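You operate a simulated robot arm through the tools that you are given. There is no shell and no other tool. Be economical: measure what you need, move in short steps, check, and stop when the job is done.

Carry out the task below with a simulated two-armed robot. There is one attempt and no reset: what you move stays moved.

JOB
Take the cap off the purple-cap bottle and lay it down on the top of the island bench. Fetch the blue bottle and stand it on top of the wipe pack on the top of the island bench. Open the dehumidifier door, put the tall jug on the top of the black mat, then shut the door. Put one of the square bottles from the ledge of the wall unit on top of the teal box there. Put the ice pack from the ledge of the wall unit on the top of the drawer unit. Open the labels drawer, take the label on the brown bench and put it away in the inside of the labels drawer, then shut the drawer. Do these in any order. Set down upright: blue bottle, tall jug, square bottle.

Only the result counts: the job must be done as asked and must still hold three seconds after the hand-in. Knocking over, shifting, dropping, spilling or breaking anything else fails it. Lids that push on must go on centred and level and be pressed home; caps that screw on are set level and turned clockwise until they are tight.

ROBOT AND FRAMES
Two 7-joint arms with two-finger grippers on one trunk, on a base that drives. Base frame: it is fixed to the floor where the robot stands at the start and does not move with it; the origin is under the middle of the robot, x ahead of it, y to its left, z up; the surface under the hand at the start is at about z = 0.88. Units: m, degrees, N and s.
The left shoulder is at the start at [0.024, 0.253, 1.224], the right one opposite. With the tool pointing down near the work surface each hand reaches from about 0.18 to 0.76 m from the robot's upright axis, wherever it stands, measured 20 degrees to its own side. Places, roughly: blue bottle [1.25, -0.25, 1]; dehumidifier door [3.2, -1.1, 0.6]; ice pack [3.25, -2.75, 1]; inside of the labels drawer [-4, 4.2, 0.6]; label [1.5, 2.5, 1]; labels drawer [-3.9, 4.2, 0.6]; purple-cap bottle [0.75, 0, 1]; square bottle (5x5x11 cm) [3.3, -2.3, 0.9]; tall jug (9x14x13 cm) [3.3, -1.1, 0.5]; teal box (9x6x6 cm) [3.4, -2.2, 0.9]; top of the black mat (20x20 cm) [1.04, -0.42, 0.88]; top of the drawer unit [2.5, -4.8, 0.6]; wipe pack [1.25, 0.25, 1]. Payload 2.2 kg a hand.
The tool frame of a hand sits at the grasp point between the pads (the TCP): z along the fingers, y along the line on which they close. The tips reach 0.019 m beyond it. Largest opening 0.116 m; the body of the gripper starts 0.07 m behind the TCP.
Orientation is that of the tool frame in the base frame, as a unit quaternion [w, x, y, z]. With the fingers straight down and closing along the base's y, the tool's x points along the base's -x, its y along +y and its z along -z.

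CONTROLS
- The arms move only by the tool send_rows. It takes "left_commands", "right_commands" or both (then of equal length, played together; a hand with none holds still); each is a list of rows, each an object (a shift or turn left out is 0, a gripper value left out holds the last) with "jaw": the closure in counts, from 0 (fully open) to 255 (shut); "xyz": the shift along the tool's x, y, z in m, a list of three; "dr": the turn, a rotation vector about the tool's x, y, z in degrees, a list of three. In form: [{"jaw": jaw, "xyz": [x, y, z], "dr": [rx, ry, rz]}, ...]. A call has 1 to 10 rows; each row shifts and turns the commanded pose from where the row before left it, along the tool's axes as they then stand. Each row takes 0.2 s and may step no farther than 0.05 m and 8.6 degrees from the row before; otherwise, or with a gripper value out of range, the whole call is refused. A pose out of reach is approached as far as the arm can. The call stops where the force on the tool passes 40 N (or 10 N more than at its start, if that is more) or the arm is blocked; 0.2 s more then pass. Each finger halts on what it meets, pressing with about 43 N; the grip force reading is that of the motor and also rises with nothing between the fingers. The clock runs only during rows and for 0.2 s after the last one: add rows that do not move to give the fingers time. The reply holds the time, the measured pose of the TCP, the force on the tool along the base axes, the opening and the grip force, in the units named above and with some noise, with the torque about the TCP (base axes, N m) and any sound that the robot's microphone picked up.
- Cameras (640 x 400 px; columns grow to the right, rows downward): "scene" is now at [0.1315, 0.0393, 1.404]; the picture's right is [-0.04, -1.00, 0.03], its down [-0.54, 0.00, -0.84] and it looks along [0.84, -0.05, -0.53] (base axes); focal length 285 px, centre (320, 200). "left" rides on the left gripper at [0.069, 0.015, -0.097] in its tool frame; the picture's right is [-0.21, 0.98, 0.00], its down [-0.76, -0.17, -0.63] and it looks along [-0.62, -0.14, 0.77] (tool axes); focal length 251 px, centre (320, 200). "right" rides on the right gripper at [0.069, -0.015, -0.097] in its tool frame; the picture's right is [0.21, 0.98, 0.00], its down [-0.76, 0.17, -0.63] and it looks along [-0.62, 0.13, 0.77] (tool axes); focal length 251 px, centre (320, 200). There is no depth. A picture from a camera that has moved, and an enlarged one, comes with that camera's place and axes in the base frame and with its lens.
- camera(camera): a new picture of that camera. The clock stands still meanwhile.
- raise_lower(by): slides the trunk up (or, below 0, down) by that many m; the arms and the scene camera ride with it, the base frame stays. It gives what a move gives, with no picture.
- base_move(legs): drives the robot by 1 to 6 legs, each [ahead, left, turn to the left] in m, m and degrees, along the robot's own axes; the way and the turn of a leg run together, so that a leg with both is an arc; at most 1.5 m and 180 degrees a leg. The arms and the cameras ride along, it lands a little off, and it stops where it bumps. It gives what a move gives.
- pan_tilt(pan, tilt): turns the head with the scene camera to pan (to the left, within 80 degrees either way) and tilt (down, from -29 to 69), counted from straight ahead of the robot. It gives what a move gives.
- close_up(camera, box): a new picture of the part [left, top, right, bottom] of that camera's present view, enlarged. The clock stands still meanwhile.
- job_done(): hands the job in; it is judged then, once.

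Work in short steps. Places have to be worked out from the pictures, the camera data and where the tool is seen: move nearer, look again, correct. Check each grasp and each placing, and mend what went wrong. You have 217 turns and 208 pictures in all, those below and enlarged ones among them. Open the grippers and draw the arms clear of the work before you hand the job in, unless the task says otherwise; then end with one line.

The tools are called as name(argument=value, ...) on one line, values as JSON. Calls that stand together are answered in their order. send_rows: Moves the arms, as the interface text tells. Its arguments: {"type":"object","properties":{"left_commands":{"type":"array"},"right_commands":{"type":"array"}},"required":[]} The other tools are called the same way: raise_lower (by) slides the trunk up or down; base_move (legs) drives the base; pan_tilt (pan, tilt) turns the head that bears the scene camera; camera (camera) takes a picture; close_up (camera, box) takes an enlarged picture of a part of a camera's view; job_done () hands the job in.

At the start:

```text
time: 0.0
left_eef_pos: [0.5045, 0.2815, 1.2474]
left_tool_rot: [-0.001, -0.002, 1.0, -0.011]
left_ft_force: [-0.3, 1.9, 0.1]
left_ft_torque: [-0.12, -0.02, 0.0]
left_finger_gap: 0.116
left_grasp_force: 0.1
right_eef_pos: [0.4729, -0.1654, 1.1715]
right_tool_rot: [0.0, -0.001, 1.0, -0.011]
right_ft_force: [0.1, 1.2, 0.1]
right_ft_torque: [-0.1, -0.01, 0.01]
right_finger_gap: 0.1162
right_grasp_force: 0.1
trunk travel left (down, up): [-0.375, 0.115]
robot x, y, heading: [0.003, 0.0032, 0.1]
head pan, tilt: [-2.6, 32.2]
```

scene: 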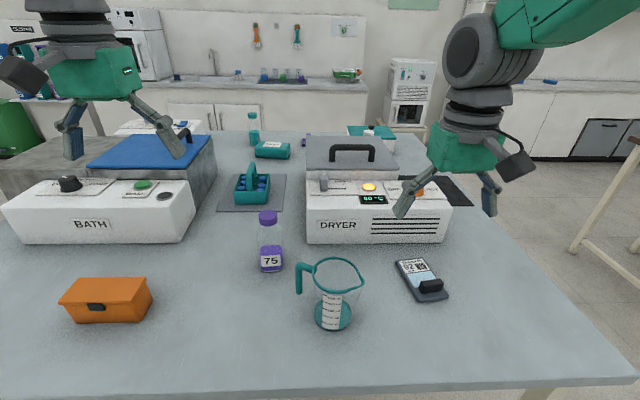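
right: 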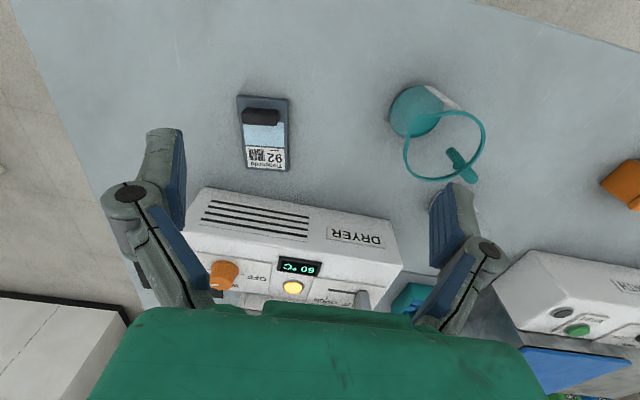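
left: 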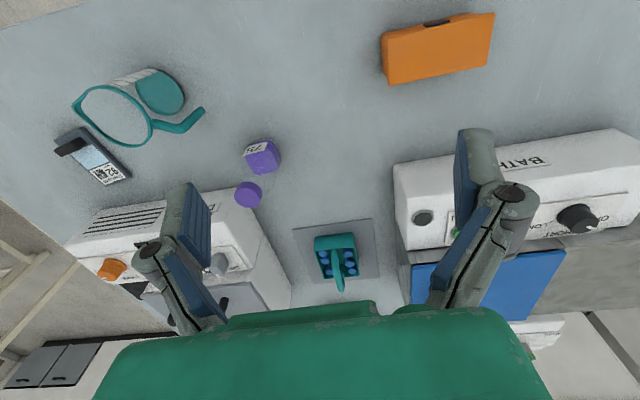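

I'll start by looking closely at the purple-cap bottle and the island's far part.

close_up(camera="scene", box=[220, 190, 320, 290])

close_up(camera="scene", box=[200, 90, 480, 265])

```text
4.00 times, centred on (270, 240) of scene
camera zoom: at [0.1315, 0.0393, 1.404], right [-0.04, -1.0, 0.03], down [-0.54, 0.0, -0.84], along [0.84, -0.05, -0.53], focal length 1141 px, centre (520, 40)
```

zoom: 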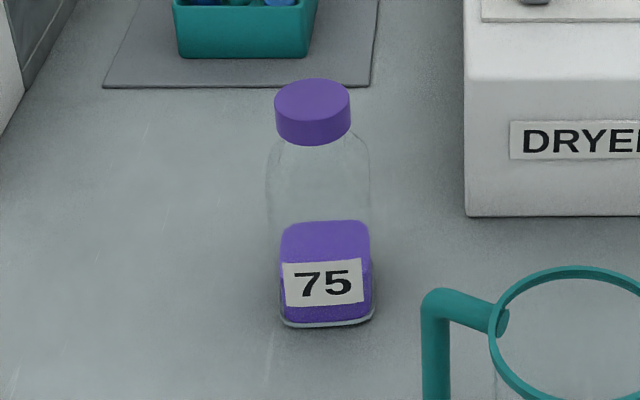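

```text
2.29 times, centred on (340, 178) of scene
camera zoom: at [0.1315, 0.0393, 1.404], right [-0.04, -1.0, 0.03], down [-0.54, 0.0, -0.84], along [0.84, -0.05, -0.53], focal length 652 px, centre (274, 251)
```

zoom: 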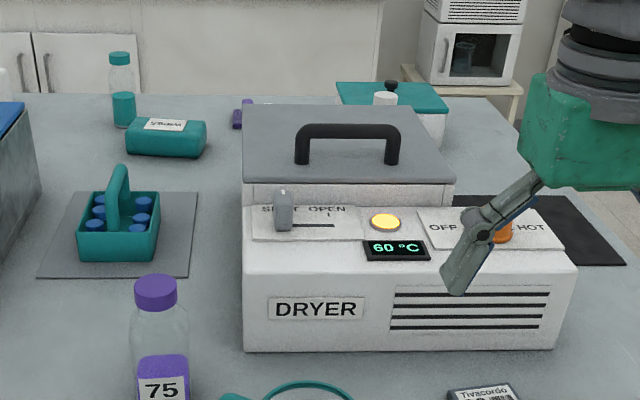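

The bottle stands at about (0.665, 0.125) with the cap top near z 1.03. I'll turn the left hand to reach in from the left side for the body, and the right hand to close along x for the cap.

send_rows(left_commands=[{"dr": [0, 0, -8.5]}, {"dr": [0, 0, -8.5]}, {"dr": [0, 0, -8.5]}, {"dr": [0, 0, -8.5]}, {"dr": [0, 0, -8.5]}, {"dr": [0, 0, -8.5]}, {"dr": [0, 0, -8.5]}, {"dr": [0, 0, -8.5]}, {"dr": [0, 0, -8.5]}, {"dr": [0, 0, -8.5]}], right_commands=[{"dr": [0, 0, -8.5]}, {"dr": [0, 0, -8.5]}, {"dr": [0, 0, -8.5]}, {"dr": [0, 0, -8.5]}, {"dr": [0, 0, -8.5]}, {"dr": [0, 0, -8.5]}, {"dr": [0, 0, -8.5]}, {"dr": [0, 0, -8.5]}, {"dr": [0, 0, -8.5]}, {"dr": [0, 0, -8.5]}])

```text
time: 2.4
left_eef_pos: [0.4988, 0.2493, 1.255]
left_tool_rot: [0.001, -0.677, 0.736, -0.003]
left_ft_force: [-0.1, -0.9, -0.2]
left_ft_torque: [0.02, -0.02, -0.02]
left_finger_gap: 0.116
left_grasp_force: 0.1
right_eef_pos: [0.4666, -0.1963, 1.1703]
right_tool_rot: [0.001, -0.677, 0.736, -0.003]
right_ft_force: [-0.3, 0.6, 0.2]
right_ft_torque: [-0.07, -0.01, 0.0]
right_finger_gap: 0.116
right_grasp_force: 0.0
trunk travel left (down, up): [-0.375, 0.115]
robot x, y, heading: [0.0011, -0.0, -0.0]
head pan, tilt: [-2.6, 32.2]
stopped in row 10 (left hand): the arm was blocked; the commanded pose is now the measured one
```

Both hands yawed about 85°; left reported blocked at the end, though the pose is fine. Now I tilt the left hand toward −y.

send_rows(left_commands=[{"dr": [0, 8.5, 0]}, {"dr": [0, 8.5, 0]}, {"dr": [0, 8.5, 0]}, {"dr": [0, 8.5, 0]}, {"dr": [0, 8.5, 0]}, {"dr": [0, 8.5, 0]}, {"dr": [0, 8.5, 0]}])

camera(camera="scene")

```text
time: 4.2
left_eef_pos: [0.4934, 0.2488, 1.2566]
left_tool_rot: [-0.366, -0.583, 0.641, -0.34]
left_ft_force: [0.9, 0.0, 0.0]
left_ft_torque: [-0.03, 0.0, 0.02]
left_finger_gap: 0.1159
left_grasp_force: 0.1
right_eef_pos: [0.4634, -0.1985, 1.1729]
right_tool_rot: [0.001, -0.676, 0.737, -0.004]
right_ft_force: [-0.1, 1.2, 0.6]
right_ft_torque: [-0.03, -0.01, 0.0]
right_finger_gap: 0.1158
right_grasp_force: 0.1
trunk travel left (down, up): [-0.375, 0.115]
robot x, y, heading: [0.0, -0.0019, -0.1]
head pan, tilt: [-2.6, 32.2]
stopped in row 7 (left hand): the arm was blocked; the commanded pose is now the measured one
```

```text
202 pictures are left
camera scene: at [0.131, -0.0087, 1.4045], right [-0.05, -1.0, 0.0], down [-0.53, 0.03, -0.84], along [0.84, -0.04, -0.54], focal length 285 px, centre (320, 200)
```

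scene: 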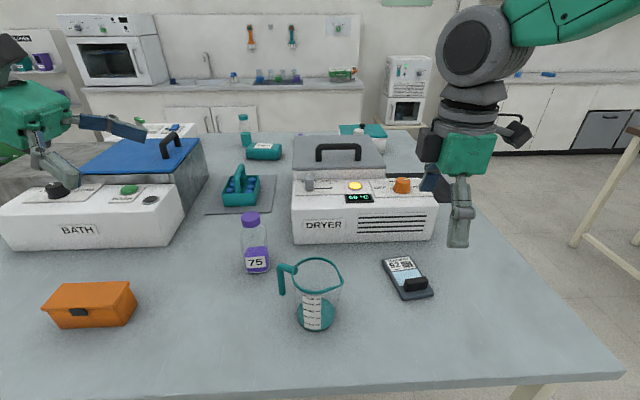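

The left hand now points along −y and 30° down. I move it to a pre-grasp point beside the bottle.

send_rows(left_commands=[{"xyz": [-0.0288, -0.0221, 0.0174]}, {"xyz": [-0.0288, -0.0221, 0.0174]}, {"xyz": [-0.0288, -0.0221, 0.0174]}, {"xyz": [-0.0288, -0.0221, 0.0174]}, {"xyz": [-0.0288, -0.0221, 0.0174]}, {"xyz": [-0.0288, -0.0221, 0.0174]}, {"xyz": [-0.0288, -0.0221, 0.0174]}, {"xyz": [-0.0288, -0.0221, 0.0174]}])

camera(camera="left")

camera(camera="scene")

```text
time: 6.0
left_eef_pos: [0.6752, 0.2302, 0.9865]
left_tool_rot: [-0.365, -0.585, 0.64, -0.339]
left_ft_force: [1.0, 0.8, 0.6]
left_ft_torque: [-0.02, 0.02, -0.04]
left_finger_gap: 0.116
left_grasp_force: 0.0
right_eef_pos: [0.4644, -0.1957, 1.171]
right_tool_rot: [0.0, -0.676, 0.737, -0.004]
right_ft_force: [0.2, 1.1, 0.2]
right_ft_torque: [-0.06, 0.01, 0.02]
right_finger_gap: 0.1159
right_grasp_force: 0.1
trunk travel left (down, up): [-0.375, 0.115]
robot x, y, heading: [0.0013, -0.0018, 0.3]
head pan, tilt: [-2.6, 32.2]
```

```text
201 pictures are left
camera left: at [0.6625, 0.2819, 1.0956], right [-0.96, 0.19, -0.19], down [0.25, 0.91, -0.34], along [0.11, -0.37, -0.92], focal length 251 px, centre (320, 200)
```

left: 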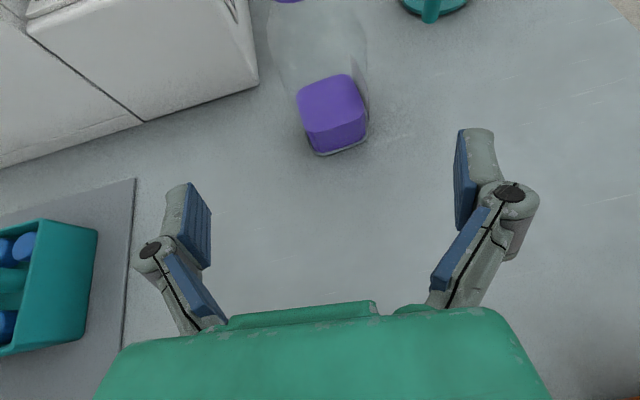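

```text
200 pictures are left
camera scene: at [0.1355, -0.0051, 1.404], right [-0.05, -1.0, 0.0], down [-0.54, 0.02, -0.84], along [0.84, -0.04, -0.54], focal length 285 px, centre (320, 200)
```

scene: 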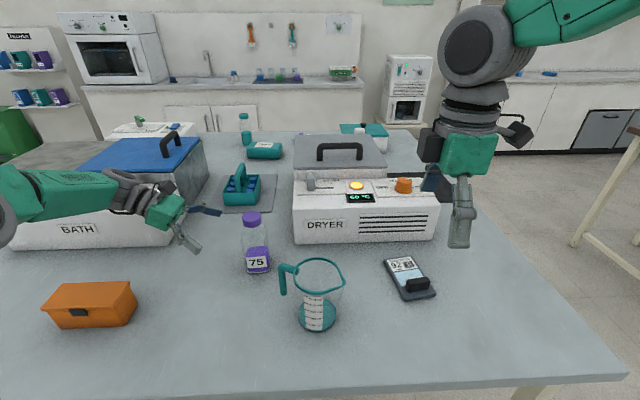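

Bottle confirmed at (0.660, 0.123), faces aligned with the axes. Advancing the left hand and closing on its body.

send_rows(left_commands=[{"xyz": [0.0012, 0.0015, 0.03]}, {"xyz": [0.0012, 0.0015, 0.03]}, {"xyz": [0.0012, 0.0015, 0.03]}, {"xyz": [0.0012, 0.0015, 0.03]}])

camera(camera="left")

close_up(camera="scene", box=[160, 180, 320, 300])

```text
time: 7.0
left_eef_pos: [0.6605, 0.1323, 0.929]
left_tool_rot: [-0.366, -0.583, 0.639, -0.342]
left_ft_force: [1.0, 0.2, -1.5]
left_ft_torque: [-0.07, 0.0, -0.06]
left_finger_gap: 0.1159
left_grasp_force: 0.0
right_eef_pos: [0.4639, -0.1883, 1.1739]
right_tool_rot: [-0.002, -0.677, 0.736, -0.007]
right_ft_force: [-0.1, 0.8, -0.4]
right_ft_torque: [-0.06, 0.01, 0.03]
right_finger_gap: 0.116
right_grasp_force: 0.2
trunk travel left (down, up): [-0.375, 0.115]
robot x, y, heading: [-0.0003, 0.0045, 0.0]
head pan, tilt: [-2.6, 32.2]
```

```text
199 pictures are left
camera left: at [0.6478, 0.1835, 1.0382], right [-0.96, 0.19, -0.2], down [0.25, 0.91, -0.34], along [0.11, -0.38, -0.92], focal length 251 px, centre (320, 200)
```

left: 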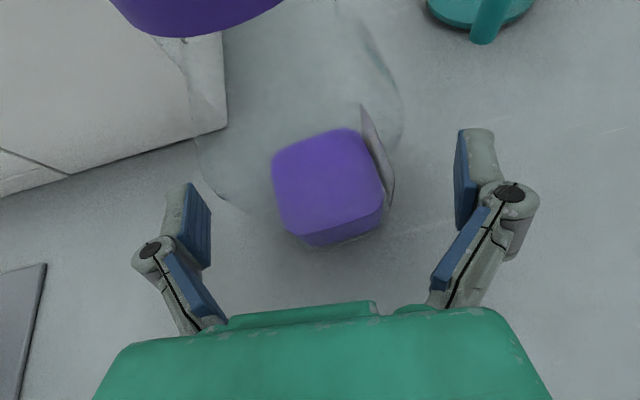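

```text
3.33 times, centred on (240, 240) of scene
camera zoom: at [0.1335, 0.0092, 1.4042], right [-0.05, -1.0, 0.01], down [-0.54, 0.02, -0.84], along [0.84, -0.04, -0.54], focal length 951 px, centre (587, 67)
```

zoom: 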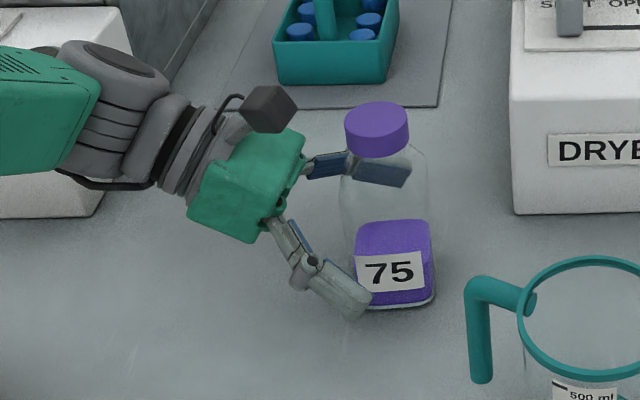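

Fingers straddle the body. Closing.

send_rows(left_commands=[{"xyz": [0, 0, 0.008]}, {"jaw": 120}, {"jaw": 160}, {"jaw": 255}, {}, {}])

camera(camera="left")

close_up(camera="scene", box=[160, 180, 320, 300])

```text
time: 8.4
left_eef_pos: [0.6584, 0.0989, 0.9299]
left_tool_rot: [-0.361, -0.586, 0.644, -0.335]
left_ft_force: [0.0, 1.8, 11.7]
left_ft_torque: [-0.17, 0.42, -0.07]
left_finger_gap: 0.0588
left_grasp_force: 43.3
right_eef_pos: [0.463, -0.2178, 1.1703]
right_tool_rot: [0.006, -0.675, 0.738, 0.002]
right_ft_force: [-0.9, 1.2, 0.0]
right_ft_torque: [0.06, 0.01, 0.01]
right_finger_gap: 0.116
right_grasp_force: 0.0
trunk travel left (down, up): [-0.375, 0.115]
robot x, y, heading: [-0.0026, -0.0072, -0.2]
head pan, tilt: [-2.6, 32.2]
```

```text
197 pictures are left
camera left: at [0.6461, 0.148, 1.0402], right [-0.96, 0.2, -0.19], down [0.25, 0.91, -0.32], along [0.11, -0.36, -0.93], focal length 251 px, centre (320, 200)
```

left: 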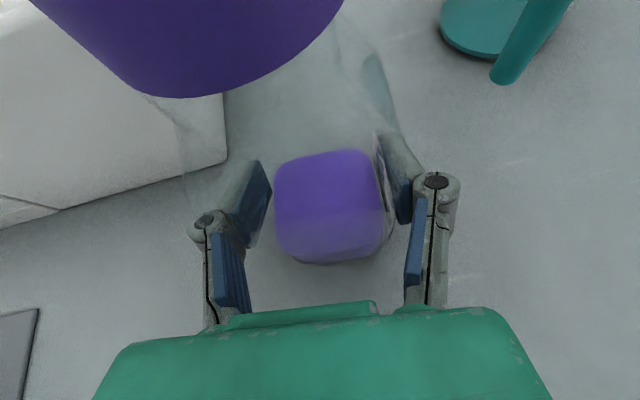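

```text
3.33 times, centred on (240, 240) of scene
camera zoom: at [0.131, -0.023, 1.4045], right [-0.05, -1.0, -0.01], down [-0.54, 0.03, -0.84], along [0.84, -0.04, -0.54], focal length 951 px, centre (587, 67)
```

zoom: 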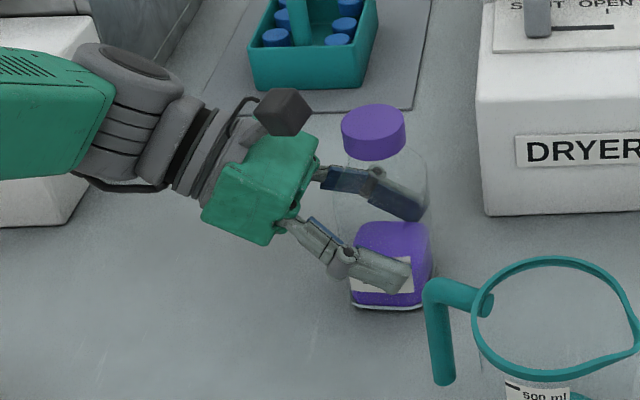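

The robot body sways a few cm sideways and pulled the bottle slightly with it (now y≈0.10). I'll idle briefly to see whether the sway settles.

send_rows(left_commands=[{}, {}, {}, {}, {}])

send_rows(left_commands=[{}, {}, {}])

```text
time: 9.6
left_eef_pos: [0.6592, 0.1066, 0.9294]
left_tool_rot: [-0.365, -0.583, 0.642, -0.338]
left_ft_force: [1.8, -6.3, 16.7]
left_ft_torque: [-0.76, 0.46, 0.22]
left_finger_gap: 0.0588
left_grasp_force: 42.8
right_eef_pos: [0.4635, -0.2069, 1.1719]
right_tool_rot: [0.004, -0.676, 0.737, -0.002]
right_ft_force: [-0.1, 1.0, 0.8]
right_ft_torque: [-0.01, 0.03, -0.02]
right_finger_gap: 0.116
right_grasp_force: 0.1
trunk travel left (down, up): [-0.375, 0.115]
robot x, y, heading: [-0.0022, -0.0089, -0.1]
head pan, tilt: [-2.6, 32.2]
```

```text
time: 10.4
left_eef_pos: [0.6592, 0.1071, 0.9308]
left_tool_rot: [-0.361, -0.586, 0.642, -0.338]
left_ft_force: [1.1, -4.6, 16.2]
left_ft_torque: [-0.65, 0.53, 0.12]
left_finger_gap: 0.0587
left_grasp_force: 43.2
right_eef_pos: [0.463, -0.2072, 1.1716]
right_tool_rot: [0.004, -0.675, 0.737, -0.001]
right_ft_force: [1.0, 0.2, 0.2]
right_ft_torque: [0.04, -0.01, -0.01]
right_finger_gap: 0.1159
right_grasp_force: 0.0
trunk travel left (down, up): [-0.375, 0.115]
robot x, y, heading: [-0.0016, -0.006, -0.2]
head pan, tilt: [-2.6, 32.2]
```

It has settled at y≈0.107. Moving the right hand above the cap.

send_rows(right_commands=[{"xyz": [-0.0367, -0.0188, 0.0047]}, {"xyz": [-0.0367, -0.0188, 0.0047]}, {"xyz": [-0.0367, -0.0188, 0.0047]}, {"xyz": [-0.0367, -0.0188, 0.0047]}, {"xyz": [-0.0367, -0.0188, 0.0047]}, {"xyz": [-0.0367, -0.0188, 0.0047]}, {"xyz": [-0.0367, -0.0188, 0.0047]}, {"xyz": [-0.0367, -0.0188, 0.0047]}, {"xyz": [-0.0367, -0.0188, 0.0047]}, {}])

camera(camera="right")

close_up(camera="scene", box=[160, 120, 340, 300])

```text
time: 12.6
left_eef_pos: [0.6589, 0.1096, 0.9299]
left_tool_rot: [-0.363, -0.584, 0.642, -0.339]
left_ft_force: [1.5, -1.6, 17.9]
left_ft_torque: [-0.57, 0.58, 0.05]
left_finger_gap: 0.0591
left_grasp_force: 42.8
right_eef_pos: [0.6226, 0.0494, 1.1399]
right_tool_rot: [0.004, -0.676, 0.737, -0.003]
right_ft_force: [0.0, 0.5, 0.7]
right_ft_torque: [0.0, -0.02, -0.01]
right_finger_gap: 0.116
right_grasp_force: 0.2
right hand out of reach, approached as far as the arm can: row 8, 9
trunk travel left (down, up): [-0.375, 0.115]
robot x, y, heading: [-0.0002, -0.0037, -0.0]
head pan, tilt: [-2.6, 32.2]
```

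```text
195 pictures are left
camera right: at [0.631, -0.0208, 1.2381], right [-0.99, -0.13, -0.01], down [-0.1, 0.77, 0.63], along [-0.08, 0.63, -0.78], focal length 251 px, centre (320, 200)
```

right: 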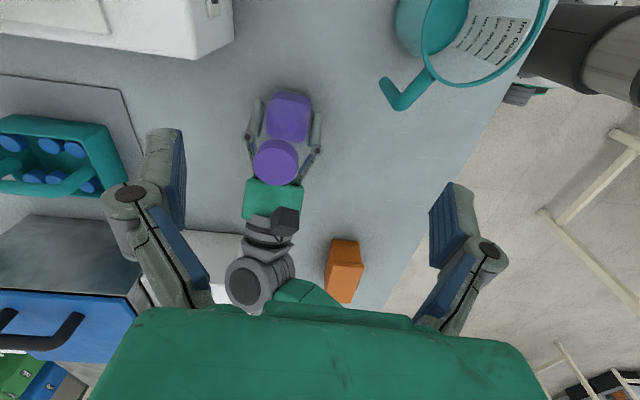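

```text
2.22 times, centred on (250, 210) of scene
camera zoom: at [0.131, -0.007, 1.4047], right [-0.05, -1.0, 0.0], down [-0.53, 0.02, -0.84], along [0.84, -0.04, -0.54], focal length 634 px, centre (476, 178)
```

zoom: 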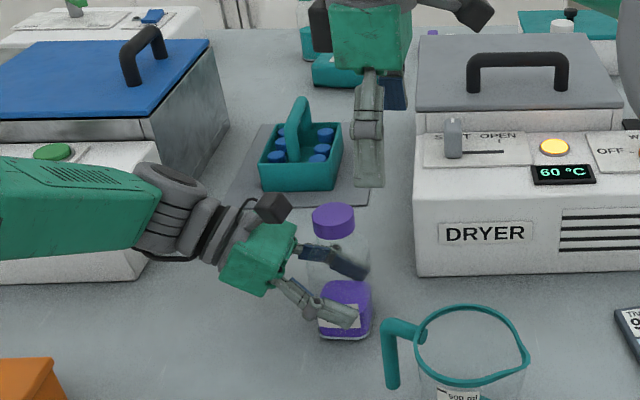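

The cap is beyond the right arm's reach. With the left hand I lift the bottle slightly and bring it nearer to about (0.60, 0.06).

send_rows(left_commands=[{"xyz": [0.0173, 0, -0.01]}, {"xyz": [0.0085, 0.0169, 0.0143]}, {"xyz": [0.0085, 0.0169, 0.0143]}, {"xyz": [0.0085, 0.0169, 0.0143]}, {}, {"xyz": [-0.0087, 0, 0.005]}, {"xyz": [-0.0065, 0, 0.004]}, {}])

close_up(camera="scene", box=[160, 120, 340, 300])

```text
time: 14.4
left_eef_pos: [0.6033, 0.0621, 0.9323]
left_tool_rot: [-0.365, -0.584, 0.642, -0.338]
left_ft_force: [-0.4, -0.2, -1.1]
left_ft_torque: [-0.04, 0.01, 0.01]
left_finger_gap: 0.0588
left_grasp_force: 43.1
right_eef_pos: [0.6246, 0.0507, 1.1387]
right_tool_rot: [0.002, -0.675, 0.737, -0.003]
right_ft_force: [0.2, -0.9, 0.4]
right_ft_torque: [0.0, -0.01, -0.02]
right_finger_gap: 0.116
right_grasp_force: 0.1
trunk travel left (down, up): [-0.375, 0.115]
robot x, y, heading: [0.0019, -0.0057, -0.0]
head pan, tilt: [-2.6, 32.2]
```

```text
2.22 times, centred on (250, 210) of scene
camera zoom: at [0.1341, -0.006, 1.4042], right [-0.05, -1.0, 0.0], down [-0.54, 0.02, -0.84], along [0.84, -0.04, -0.54], focal length 634 px, centre (476, 178)
```

zoom: 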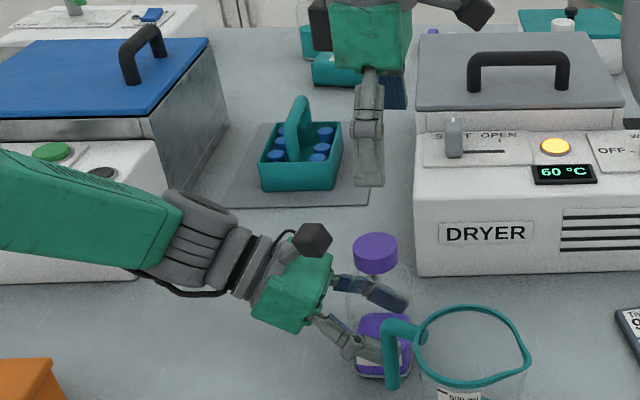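

Bottle is barely off the bench near (0.60, 0.065). Lower it 3 mm to rest, and centre the right hand over the cap.

send_rows(left_commands=[{"xyz": [-0.0026, 0, 0.0015]}, {}, {}], right_commands=[{"xyz": [-0.012, 0.0257, 0.04]}, {}, {}])

camera(camera="right")

```text
time: 15.2
left_eef_pos: [0.6031, 0.0634, 0.9304]
left_tool_rot: [-0.364, -0.584, 0.642, -0.339]
left_ft_force: [-0.4, 0.7, 4.4]
left_ft_torque: [-0.13, 0.27, -0.04]
left_finger_gap: 0.0588
left_grasp_force: 42.6
right_eef_pos: [0.5985, 0.0619, 1.098]
right_tool_rot: [0.003, -0.676, 0.737, -0.001]
right_ft_force: [0.0, -0.5, 0.7]
right_ft_torque: [-0.02, 0.02, -0.01]
right_finger_gap: 0.116
right_grasp_force: 0.0
trunk travel left (down, up): [-0.375, 0.115]
robot x, y, heading: [0.0023, -0.0042, -0.1]
head pan, tilt: [-2.6, 32.2]
```

```text
192 pictures are left
camera right: at [0.6066, -0.0081, 1.1964], right [-0.99, -0.13, -0.01], down [-0.1, 0.77, 0.63], along [-0.08, 0.63, -0.78], focal length 251 px, centre (320, 200)
```

right: 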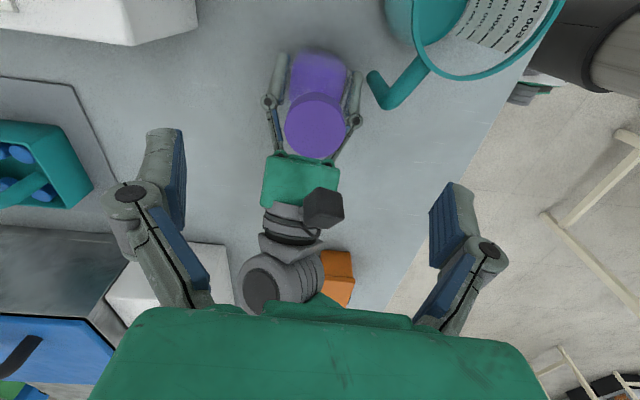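

Cap at (0.602, 0.062), well aligned. Descend and grip the cap.

send_rows(right_commands=[{"xyz": [0, -0.003, 0.03]}, {"xyz": [0, 0, 0.03]}, {"xyz": [0, 0, 0.015]}, {}])

close_up(camera="scene", box=[180, 140, 320, 270])

camera(camera="left")

```text
time: 16.2
left_eef_pos: [0.6034, 0.0629, 0.9302]
left_tool_rot: [-0.364, -0.584, 0.642, -0.338]
left_ft_force: [0.0, 0.8, 8.2]
left_ft_torque: [-0.22, 0.31, -0.02]
left_finger_gap: 0.0586
left_grasp_force: 42.6
right_eef_pos: [0.6006, 0.0619, 1.0225]
right_tool_rot: [0.002, -0.676, 0.737, -0.004]
right_ft_force: [0.4, 0.0, 0.2]
right_ft_torque: [0.02, -0.02, -0.04]
right_finger_gap: 0.116
right_grasp_force: 0.0
trunk travel left (down, up): [-0.375, 0.115]
robot x, y, heading: [0.0043, -0.0029, -0.1]
head pan, tilt: [-2.6, 32.2]
```

```text
3.08 times, centred on (250, 205) of scene
camera zoom: at [0.1325, -0.0061, 1.4045], right [-0.05, -1.0, 0.0], down [-0.54, 0.02, -0.84], along [0.84, -0.04, -0.54], focal length 878 px, centre (535, 185)
```

zoom: 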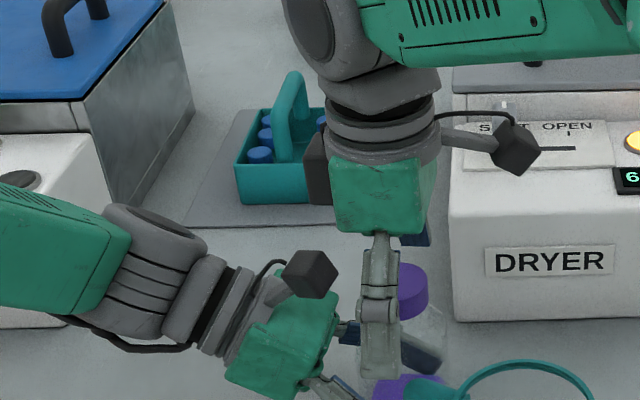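

```text
190 pictures are left
camera left: at [0.5898, 0.1137, 1.0391], right [-0.96, 0.19, -0.19], down [0.25, 0.91, -0.33], along [0.11, -0.37, -0.92], focal length 251 px, centre (320, 200)
```

left: 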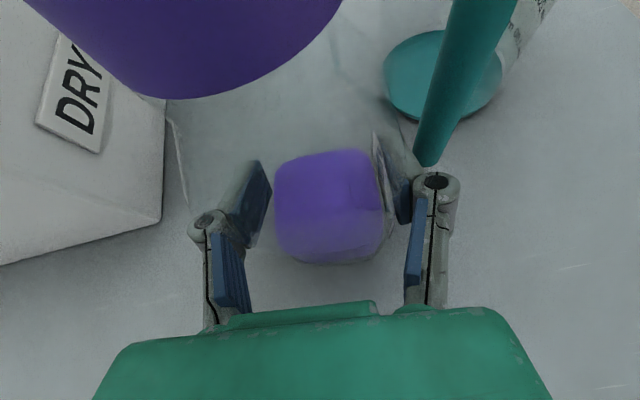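

Close the right hand on the cap.

send_rows(right_commands=[{"jaw": 130}, {"jaw": 255}, {}, {}])

camera(camera="right")

```text
time: 17.2
left_eef_pos: [0.6026, 0.0632, 0.9306]
left_tool_rot: [-0.364, -0.584, 0.642, -0.338]
left_ft_force: [-8.9, 0.7, 12.5]
left_ft_torque: [-0.31, -0.43, 0.01]
left_finger_gap: 0.0588
left_grasp_force: 43.0
right_eef_pos: [0.6006, 0.0635, 1.0236]
right_tool_rot: [0.004, -0.675, 0.737, -0.003]
right_ft_force: [10.4, -0.4, -1.5]
right_ft_torque: [-0.01, -0.14, 0.01]
right_finger_gap: 0.0366
right_grasp_force: 43.3
trunk travel left (down, up): [-0.375, 0.115]
robot x, y, heading: [-0.0037, -0.0074, 0.2]
head pan, tilt: [-2.6, 32.2]
```

```text
189 pictures are left
camera right: at [0.6089, -0.0079, 1.1215], right [-0.99, -0.13, -0.01], down [-0.11, 0.77, 0.63], along [-0.07, 0.63, -0.78], focal length 251 px, centre (320, 200)
```

right: 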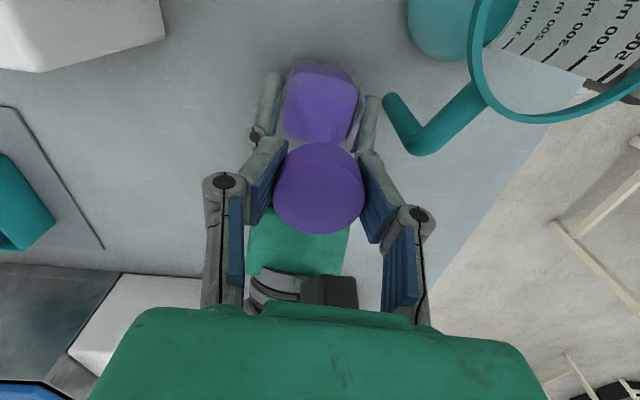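

Cap gripped. Turn counter-clockwise (about −tool z) and watch the torques.

send_rows(right_commands=[{"dr": [0, 0, -8]}, {"dr": [0, 0, -8]}, {"dr": [0, 0, -8]}, {"dr": [0, 0, -8]}, {"dr": [0, 0, -8]}])

camera(camera="left")

```text
time: 18.4
left_eef_pos: [0.6021, 0.0628, 0.9298]
left_tool_rot: [-0.364, -0.583, 0.644, -0.336]
left_ft_force: [-18.0, -0.8, 19.8]
left_ft_torque: [0.33, -0.57, 0.02]
left_finger_gap: 0.0589
left_grasp_force: 43.6
right_eef_pos: [0.6021, 0.0626, 1.0241]
right_tool_rot: [-0.003, 0.888, -0.46, 0.003]
right_ft_force: [19.0, 1.4, -7.7]
right_ft_torque: [-0.36, -0.92, -0.04]
right_finger_gap: 0.0363
right_grasp_force: 43.2
trunk travel left (down, up): [-0.375, 0.115]
robot x, y, heading: [0.0026, -0.0016, -0.2]
head pan, tilt: [-2.6, 32.2]
```

```text
188 pictures are left
camera left: at [0.5892, 0.1136, 1.039], right [-0.96, 0.2, -0.19], down [0.25, 0.91, -0.33], along [0.11, -0.37, -0.92], focal length 251 px, centre (320, 200)
```

left: 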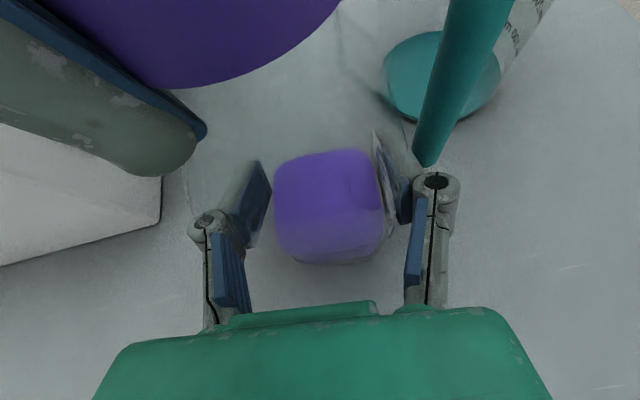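

It turns with little torque. Continuing with a slight relief in x and rise.

send_rows(right_commands=[{"dr": [0, 0, -8]}, {"dr": [0, 0, -8]}, {"dr": [0, 0, -8]}, {"dr": [0, 0, -8]}, {"dr": [0, 0, -8]}])

camera(camera="right")

```text
time: 19.6
left_eef_pos: [0.6014, 0.0624, 0.9299]
left_tool_rot: [-0.364, -0.584, 0.643, -0.337]
left_ft_force: [-18.8, -6.1, 16.6]
left_ft_torque: [0.5, -0.56, 0.01]
left_finger_gap: 0.0587
left_grasp_force: 42.9
right_eef_pos: [0.6028, 0.0633, 1.0248]
right_tool_rot: [-0.001, 0.992, -0.129, 0.005]
right_ft_force: [20.4, 6.2, -4.7]
right_ft_torque: [-0.08, -0.93, -0.01]
right_finger_gap: 0.0363
right_grasp_force: 42.5
trunk travel left (down, up): [-0.375, 0.115]
robot x, y, heading: [-0.0002, -0.0028, -0.2]
head pan, tilt: [-2.6, 32.2]
```

```text
187 pictures are left
camera right: at [0.6713, 0.0596, 1.1235], right [-0.04, -1.0, 0.0], down [-0.78, 0.03, 0.63], along [-0.62, 0.03, -0.78], focal length 251 px, centre (320, 200)
```

right: 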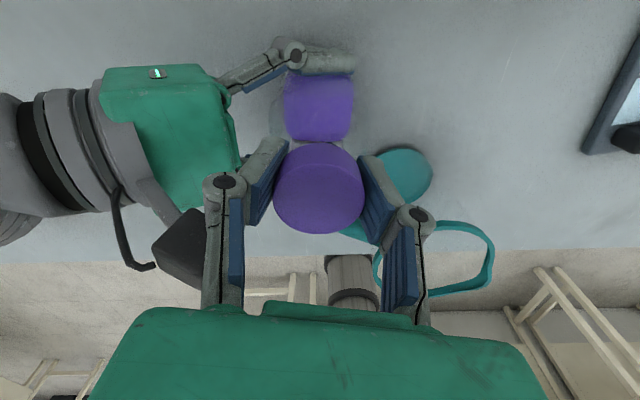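

Continue turning another 80°.

send_rows(right_commands=[{"dr": [0, 0, -8]}, {"dr": [0, 0, -8]}, {"dr": [0, 0, -8]}, {"dr": [0, 0, -8]}, {"dr": [0, 0, -8]}, {"dr": [0, 0, -8]}, {"dr": [0, 0, -8]}, {"dr": [0, 0, -8]}, {"dr": [0, 0, -8]}, {"dr": [0, 0, -8]}])

camera(camera="right")

```text
time: 20.4
left_eef_pos: [0.5988, 0.0627, 0.9301]
left_tool_rot: [-0.361, -0.58, 0.647, -0.339]
left_ft_force: [-1.3, 0.2, -0.9]
left_ft_torque: [-0.24, -1.18, 0.65]
left_finger_gap: 0.0588
left_grasp_force: 44.1
right_eef_pos: [0.6018, 0.0614, 1.0269]
right_tool_rot: [0.0, 0.998, 0.06, 0.007]
right_ft_force: [1.2, -0.5, -1.4]
right_ft_torque: [0.12, 0.97, -0.63]
right_finger_gap: 0.036
right_grasp_force: 42.9
trunk travel left (down, up): [-0.375, 0.115]
robot x, y, heading: [-0.0009, -0.0024, 0.3]
head pan, tilt: [-2.6, 32.2]
stopped in row 4 (left hand): the force on the tool passed its limit at 45 N (the readings are from after the stop); the commanded pose is now the measured one
```

```text
186 pictures are left
camera right: at [0.6656, 0.0837, 1.1256], right [0.33, -0.94, 0.0], down [-0.74, -0.26, 0.62], along [-0.59, -0.21, -0.78], focal length 251 px, centre (320, 200)
```

right: 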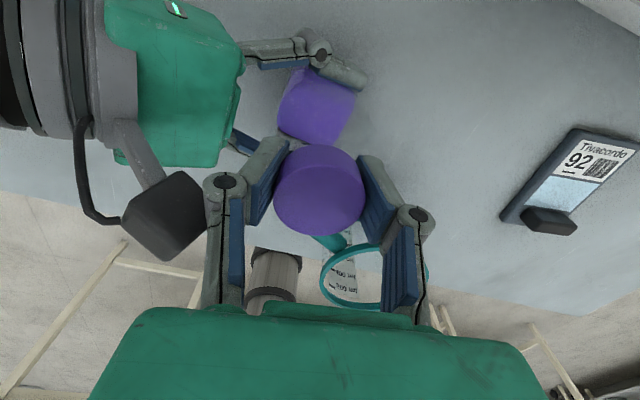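

A right knuckle is touching the left camera. I'll try whether the cap is already free with a gentle lift.

send_rows(right_commands=[{"xyz": [0, 0, -0.003]}, {"xyz": [0, 0, -0.003]}, {}])

close_up(camera="scene", box=[180, 160, 320, 290])

```text
time: 21.2
left_eef_pos: [0.5999, 0.0608, 0.9337]
left_tool_rot: [-0.364, -0.578, 0.647, -0.339]
left_ft_force: [-16.1, 5.6, 35.1]
left_ft_torque: [-0.5, -1.31, 0.51]
left_finger_gap: 0.0589
left_grasp_force: 42.8
right_eef_pos: [0.6018, 0.0595, 1.0309]
right_tool_rot: [0.0, 0.998, 0.061, 0.008]
right_ft_force: [15.0, -5.5, -37.4]
right_ft_torque: [-0.02, -0.25, -0.49]
right_finger_gap: 0.0357
right_grasp_force: 42.7
trunk travel left (down, up): [-0.375, 0.115]
robot x, y, heading: [-0.0016, -0.0061, -0.3]
head pan, tilt: [-2.6, 32.2]
```

```text
3.08 times, centred on (250, 225) of scene
camera zoom: at [0.1342, -0.0062, 1.4042], right [-0.05, -1.0, 0.0], down [-0.54, 0.02, -0.84], along [0.84, -0.04, -0.54], focal length 878 px, centre (535, 123)
```

zoom: 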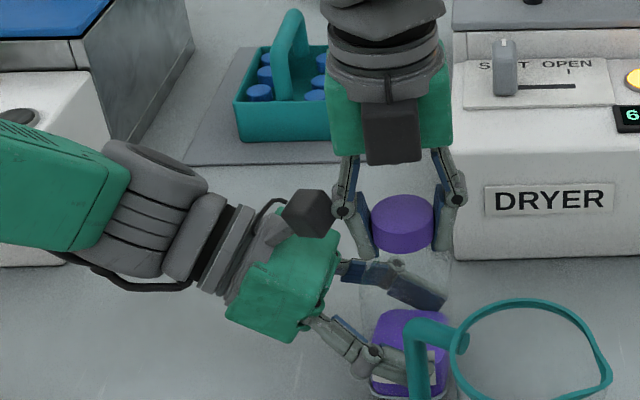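

Still threaded. Lower back, back off 22° from the camera contact, then release and rise.

send_rows(right_commands=[{"xyz": [0, 0, 0.004], "dr": [0, 0, 7.5]}, {"dr": [0, 0, 7.5]}, {"dr": [0, 0, 7.5]}, {}, {"jaw": 150}, {}, {"jaw": 60}, {"xyz": [0, 0, -0.04]}, {"xyz": [0, 0, -0.02]}])

send_rows(right_commands=[{"dr": [0, 0, 8.5]}, {"dr": [0, 0, 8.5]}, {"dr": [0, 0, 8.5]}, {"dr": [0, 0, 8.5]}, {"dr": [0, 0, 8.5]}, {"dr": [0, 0, 8.5]}, {"dr": [0, 0, 8.5]}, {"dr": [0, 0, 8.5]}, {"dr": [0, 0, 8.5]}, {"dr": [0, 0, 8.5]}])

camera(camera="right")

```text
time: 23.2
left_eef_pos: [0.5979, 0.0618, 0.9297]
left_tool_rot: [-0.362, -0.58, 0.647, -0.338]
left_ft_force: [0.0, -0.3, -0.9]
left_ft_torque: [-0.01, 0.01, -0.01]
left_finger_gap: 0.0586
left_grasp_force: 43.0
right_eef_pos: [0.599, 0.0615, 1.0901]
right_tool_rot: [-0.002, 0.991, -0.136, 0.007]
right_ft_force: [-0.5, 0.6, 0.1]
right_ft_torque: [0.0, -0.02, 0.03]
right_finger_gap: 0.0888
right_grasp_force: 0.2
trunk travel left (down, up): [-0.375, 0.115]
robot x, y, heading: [0.0003, -0.0026, -0.0]
head pan, tilt: [-2.6, 32.2]
```

```text
time: 25.4
left_eef_pos: [0.598, 0.0627, 0.9307]
left_tool_rot: [-0.362, -0.58, 0.647, -0.338]
left_ft_force: [0.1, -0.6, -2.0]
left_ft_torque: [-0.02, 0.03, 0.0]
left_finger_gap: 0.0589
left_grasp_force: 42.8
right_eef_pos: [0.6012, 0.0592, 1.09]
right_tool_rot: [0.007, -0.637, 0.771, -0.003]
right_ft_force: [0.4, -0.7, 0.1]
right_ft_torque: [0.0, 0.02, -0.03]
right_finger_gap: 0.0886
right_grasp_force: 0.1
trunk travel left (down, up): [-0.375, 0.115]
robot x, y, heading: [-0.0027, -0.0053, -0.3]
head pan, tilt: [-2.6, 32.2]
```

```text
184 pictures are left
camera right: at [0.6016, -0.0122, 1.1873], right [-1.0, -0.03, -0.02], down [-0.03, 0.77, 0.64], along [-0.01, 0.64, -0.77], focal length 251 px, centre (320, 200)
```

right: 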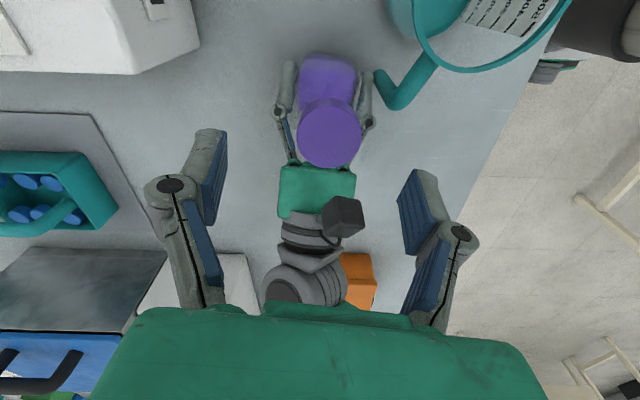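

Rotating on to the initial yaw with a small centring shift, then re-gripping lower.

send_rows(right_commands=[{"xyz": [0.003, 0.0043, 0], "dr": [0, 0, 8.5]}, {"dr": [0, 0, 8.5]}, {"dr": [0, 0, 8.5]}, {"dr": [0, 0, 8.5]}, {"dr": [0, 0, 8.5]}, {"dr": [0, 0, 8.5]}, {"dr": [0, 0, 8.5]}, {"dr": [0, 0, 8.5]}, {}])

camera(camera="right")

```text
time: 27.4
left_eef_pos: [0.5979, 0.061, 0.9304]
left_tool_rot: [-0.362, -0.58, 0.647, -0.337]
left_ft_force: [0.3, -0.5, -1.7]
left_ft_torque: [0.02, -0.04, -0.01]
left_finger_gap: 0.0587
left_grasp_force: 43.3
right_eef_pos: [0.5981, 0.0554, 1.0905]
right_tool_rot: [0.008, -0.096, 0.995, 0.003]
right_ft_force: [-0.2, -0.3, -0.7]
right_ft_torque: [0.0, 0.0, -0.01]
right_finger_gap: 0.0888
right_grasp_force: 0.0
trunk travel left (down, up): [-0.375, 0.115]
robot x, y, heading: [-0.0016, -0.0038, -0.1]
head pan, tilt: [-2.6, 32.2]
```

```text
183 pictures are left
camera right: at [0.5313, 0.0261, 1.1875], right [-0.4, 0.92, 0.0], down [0.7, 0.3, 0.65], along [0.59, 0.26, -0.76], focal length 251 px, centre (320, 200)
```

right: 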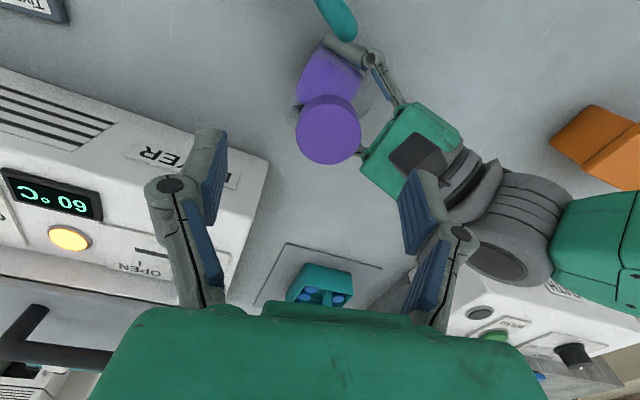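

The left camera cube limits the turning stroke, so I'll regrip the bottle 2 cm lower and 1 cm further back with the left hand.

send_rows(left_commands=[{"jaw": 85}, {}, {"xyz": [-0.0223, 0.001, 0.0014]}, {}, {"jaw": 140}, {"jaw": 255}, {}, {}], right_commands=[{"xyz": [0.0045, 0.003, 0], "dr": [0, 0, -8]}, {"dr": [0, 0, -8]}, {"dr": [0, 0, -8]}, {}, {}, {}, {}, {}])

camera(camera="right")

close_up(camera="scene", box=[180, 160, 320, 290])

```text
time: 29.2
left_eef_pos: [0.5978, 0.0711, 0.9109]
left_tool_rot: [-0.361, -0.581, 0.647, -0.337]
left_ft_force: [-0.1, 0.0, -0.8]
left_ft_torque: [-0.03, 0.0, 0.01]
left_finger_gap: 0.0588
left_grasp_force: 43.4
right_eef_pos: [0.5927, 0.0571, 1.0895]
right_tool_rot: [0.009, -0.301, 0.954, 0.002]
right_ft_force: [-0.6, 0.0, -0.1]
right_ft_torque: [0.0, -0.01, -0.02]
right_finger_gap: 0.0885
right_grasp_force: 0.1
trunk travel left (down, up): [-0.375, 0.115]
robot x, y, heading: [-0.0017, -0.0075, -0.1]
head pan, tilt: [-2.6, 32.2]
```

```text
182 pictures are left
camera right: at [0.5431, 0.0038, 1.1866], right [-0.74, 0.68, 0.0], down [0.52, 0.56, 0.65], along [0.44, 0.47, -0.76], focal length 251 px, centre (320, 200)
```

right: 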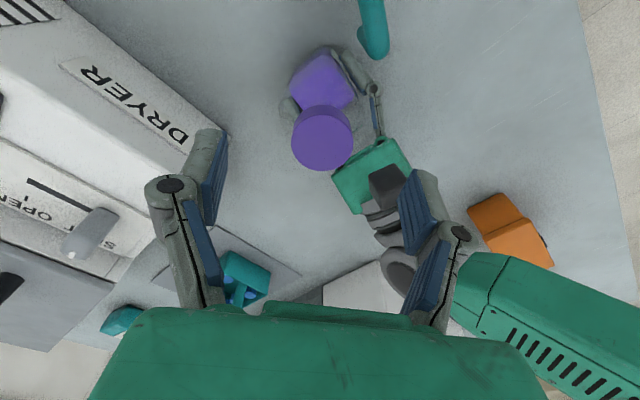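

```text
3.08 times, centred on (250, 225) of scene
camera zoom: at [0.1339, -0.006, 1.4042], right [-0.05, -1.0, 0.0], down [-0.54, 0.02, -0.84], along [0.84, -0.04, -0.54], focal length 878 px, centre (535, 123)
```

zoom: 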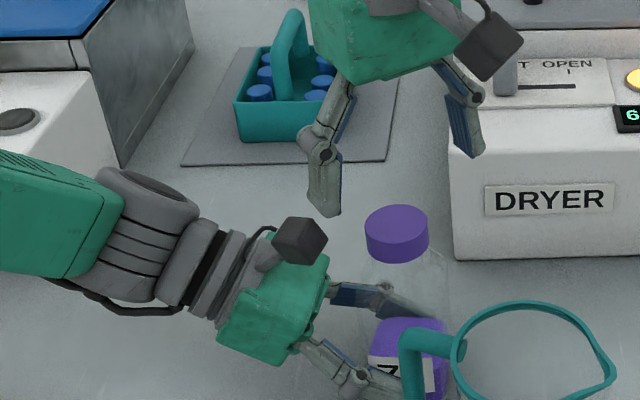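

Cap at (0.596, 0.062). Narrow the jaw, turn to yaw −50°, descend and grip.

send_rows(right_commands=[{"jaw": 115, "xyz": [-0.0053, 0.0024, 0], "dr": [0, 0, -8]}, {"dr": [0, 0, -8]}, {"xyz": [0, 0, 0.03]}, {"xyz": [0, 0, 0.02]}, {"xyz": [0, 0, 0.012]}, {"jaw": 255}, {}, {}])

camera(camera="right")

```text
time: 31.0
left_eef_pos: [0.5974, 0.0721, 0.9119]
left_tool_rot: [-0.362, -0.58, 0.647, -0.338]
left_ft_force: [-9.6, 11.5, 3.4]
left_ft_torque: [-0.8, -0.43, -0.08]
left_finger_gap: 0.0591
left_grasp_force: 43.1
right_eef_pos: [0.5952, 0.0642, 1.0283]
right_tool_rot: [0.009, -0.434, 0.901, -0.003]
right_ft_force: [9.5, -10.2, 0.3]
right_ft_torque: [-0.22, -0.62, 0.06]
right_finger_gap: 0.0397
right_grasp_force: 43.2
trunk travel left (down, up): [-0.375, 0.115]
robot x, y, heading: [-0.0023, -0.0046, -0.2]
head pan, tilt: [-2.6, 32.2]
```

```text
180 pictures are left
camera right: at [0.5613, 0.002, 1.1254], right [-0.9, 0.44, -0.02], down [0.33, 0.69, 0.64], along [0.29, 0.57, -0.77], focal length 251 px, centre (320, 200)
```

right: 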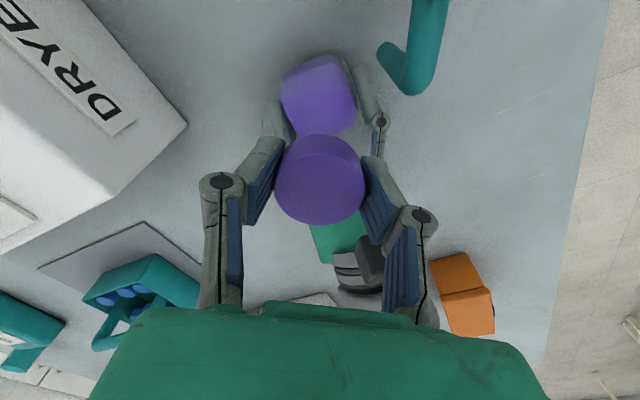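

Firm grip (0.0397). Turn counter-clockwise 80°.

send_rows(right_commands=[{"xyz": [0, 0, -0.0004], "dr": [0, 0, -8]}, {"xyz": [0, 0, -0.0004], "dr": [0, 0, -8]}, {"xyz": [0, 0, -0.0004], "dr": [0, 0, -8]}, {"xyz": [0, 0, -0.0004], "dr": [0, 0, -8]}, {"xyz": [0, 0, -0.0004], "dr": [0, 0, -8]}, {"xyz": [0, 0, -0.0004], "dr": [0, 0, -8]}, {"xyz": [0, 0, -0.0004], "dr": [0, 0, -8]}, {"xyz": [0, 0, -0.0004], "dr": [0, 0, -8]}, {"xyz": [0, 0, -0.0004], "dr": [0, 0, -8]}, {"xyz": [0, 0, -0.0004], "dr": [0, 0, -8]}])

send_rows(right_commands=[{"xyz": [0, 0, -0.0004], "dr": [0, 0, -8]}, {"xyz": [0, 0, -0.0004], "dr": [0, 0, -8]}, {"xyz": [0, 0, -0.0004], "dr": [0, 0, -8]}, {"xyz": [0, 0, -0.0004], "dr": [0, 0, -8]}])

```text
time: 33.2
left_eef_pos: [0.5996, 0.0713, 0.9117]
left_tool_rot: [-0.362, -0.58, 0.646, -0.339]
left_ft_force: [-1.3, 9.4, 7.6]
left_ft_torque: [-0.33, 0.07, -0.05]
left_finger_gap: 0.0588
left_grasp_force: 43.4
right_eef_pos: [0.594, 0.0658, 1.0296]
right_tool_rot: [-0.005, 0.912, -0.41, 0.006]
right_ft_force: [2.3, -8.3, -9.2]
right_ft_torque: [-0.68, -0.18, -0.03]
right_finger_gap: 0.0397
right_grasp_force: 43.0
trunk travel left (down, up): [-0.375, 0.115]
robot x, y, heading: [0.0039, -0.0052, -0.0]
head pan, tilt: [-2.6, 32.2]
```

```text
time: 34.2
left_eef_pos: [0.5981, 0.0715, 0.9125]
left_tool_rot: [-0.361, -0.58, 0.646, -0.339]
left_ft_force: [1.8, 5.8, 14.4]
left_ft_torque: [-0.62, 0.15, -0.04]
left_finger_gap: 0.0585
left_grasp_force: 43.1
right_eef_pos: [0.5935, 0.0668, 1.0304]
right_tool_rot: [-0.003, 0.99, -0.142, 0.006]
right_ft_force: [-1.3, -6.2, -15.4]
right_ft_torque: [-0.19, 0.16, -0.01]
right_finger_gap: 0.0393
right_grasp_force: 42.7
trunk travel left (down, up): [-0.375, 0.115]
robot x, y, heading: [-0.0039, -0.0031, -0.1]
head pan, tilt: [-2.6, 32.2]
```

Still engaged (pull force grows). Continue turning 40° without rise.

send_rows(right_commands=[{"dr": [0, 0, -8]}, {"dr": [0, 0, -8]}, {"dr": [0, 0, -8]}, {"dr": [0, 0, -8]}, {"dr": [0, 0, -8]}])

camera(camera="right")

```text
time: 35.4
left_eef_pos: [0.5997, 0.0703, 0.9127]
left_tool_rot: [-0.362, -0.58, 0.647, -0.339]
left_ft_force: [2.4, 5.4, 23.5]
left_ft_torque: [-0.26, -0.34, -0.04]
left_finger_gap: 0.0588
left_grasp_force: 43.3
right_eef_pos: [0.5935, 0.0644, 1.0317]
right_tool_rot: [0.0, 0.979, 0.206, 0.008]
right_ft_force: [-2.4, -4.2, -25.3]
right_ft_torque: [-0.38, 0.71, 0.0]
right_finger_gap: 0.0391
right_grasp_force: 43.4
trunk travel left (down, up): [-0.375, 0.115]
robot x, y, heading: [0.004, -0.0049, -0.0]
head pan, tilt: [-2.6, 32.2]
```

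```text
179 pictures are left
camera right: at [0.6488, 0.1067, 1.1306], right [0.59, -0.81, 0.01], down [-0.64, -0.46, 0.62], along [-0.5, -0.37, -0.78], focal length 251 px, centre (320, 200)
```

right: 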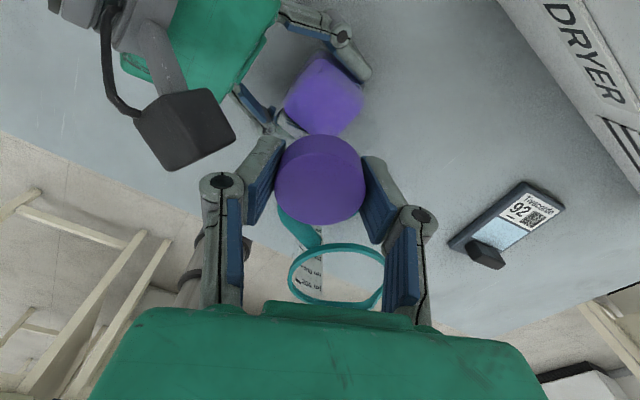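

Past the camera now and turning freely. Continue counter-clockwise.

send_rows(right_commands=[{"dr": [0, 0, -8]}, {"dr": [0, 0, -8]}, {"dr": [0, 0, -8]}, {"dr": [0, 0, -8]}, {"dr": [0, 0, -8]}, {"dr": [0, 0, -8]}, {"dr": [0, 0, -8]}, {"dr": [0, 0, -8]}, {"dr": [0, 0, -8]}, {"dr": [0, 0, -8]}])

camera(camera="right")

```text
time: 37.6
left_eef_pos: [0.5972, 0.0708, 0.91]
left_tool_rot: [-0.362, -0.58, 0.647, -0.337]
left_ft_force: [-17.9, 14.5, 10.5]
left_ft_torque: [-1.39, -1.44, -0.02]
left_finger_gap: 0.0593
left_grasp_force: 43.3
right_eef_pos: [0.5887, 0.0685, 1.0328]
right_tool_rot: [0.002, 0.918, 0.396, 0.006]
right_ft_force: [15.8, -16.0, -3.1]
right_ft_torque: [-0.4, -0.09, -0.01]
right_finger_gap: 0.0398
right_grasp_force: 42.8
right hand out of reach, approached as far as the arm can: row 3, 4, 5, 6, 7, 8, 9, 10
trunk travel left (down, up): [-0.375, 0.115]
robot x, y, heading: [-0.0028, -0.0074, -0.1]
head pan, tilt: [-2.6, 32.2]
```

```text
178 pictures are left
camera right: at [0.6243, 0.1295, 1.1307], right [0.86, -0.51, 0.01], down [-0.41, -0.67, 0.63], along [-0.32, -0.54, -0.78], focal length 251 px, centre (320, 200)
```

right: 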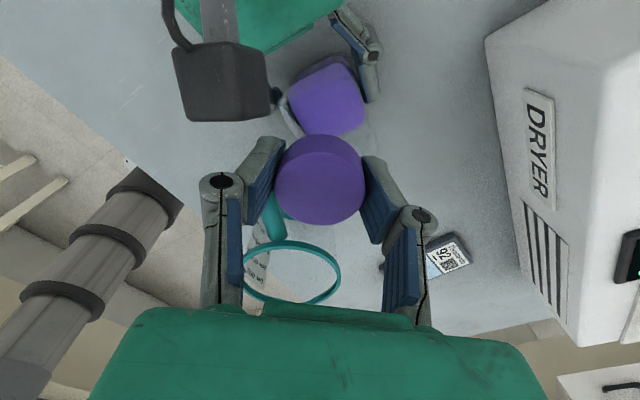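

Wrist limit reached after ~255° total. Try a gentle lift.

send_rows(right_commands=[{"xyz": [0, 0, -0.003]}, {"xyz": [0, 0, -0.003]}, {}])

```text
time: 38.4
left_eef_pos: [0.5986, 0.0702, 0.9122]
left_tool_rot: [-0.363, -0.579, 0.647, -0.339]
left_ft_force: [-17.4, 10.7, 22.9]
left_ft_torque: [-1.19, -1.63, -0.12]
left_finger_gap: 0.0596
left_grasp_force: 42.9
right_eef_pos: [0.5896, 0.0701, 1.0348]
right_tool_rot: [0.003, 0.918, 0.396, 0.005]
right_ft_force: [18.1, -10.8, -25.0]
right_ft_torque: [-0.18, -0.33, 0.03]
right_finger_gap: 0.0397
right_grasp_force: 43.1
trunk travel left (down, up): [-0.375, 0.115]
robot x, y, heading: [0.002, -0.0047, 0.2]
head pan, tilt: [-2.6, 32.2]
```

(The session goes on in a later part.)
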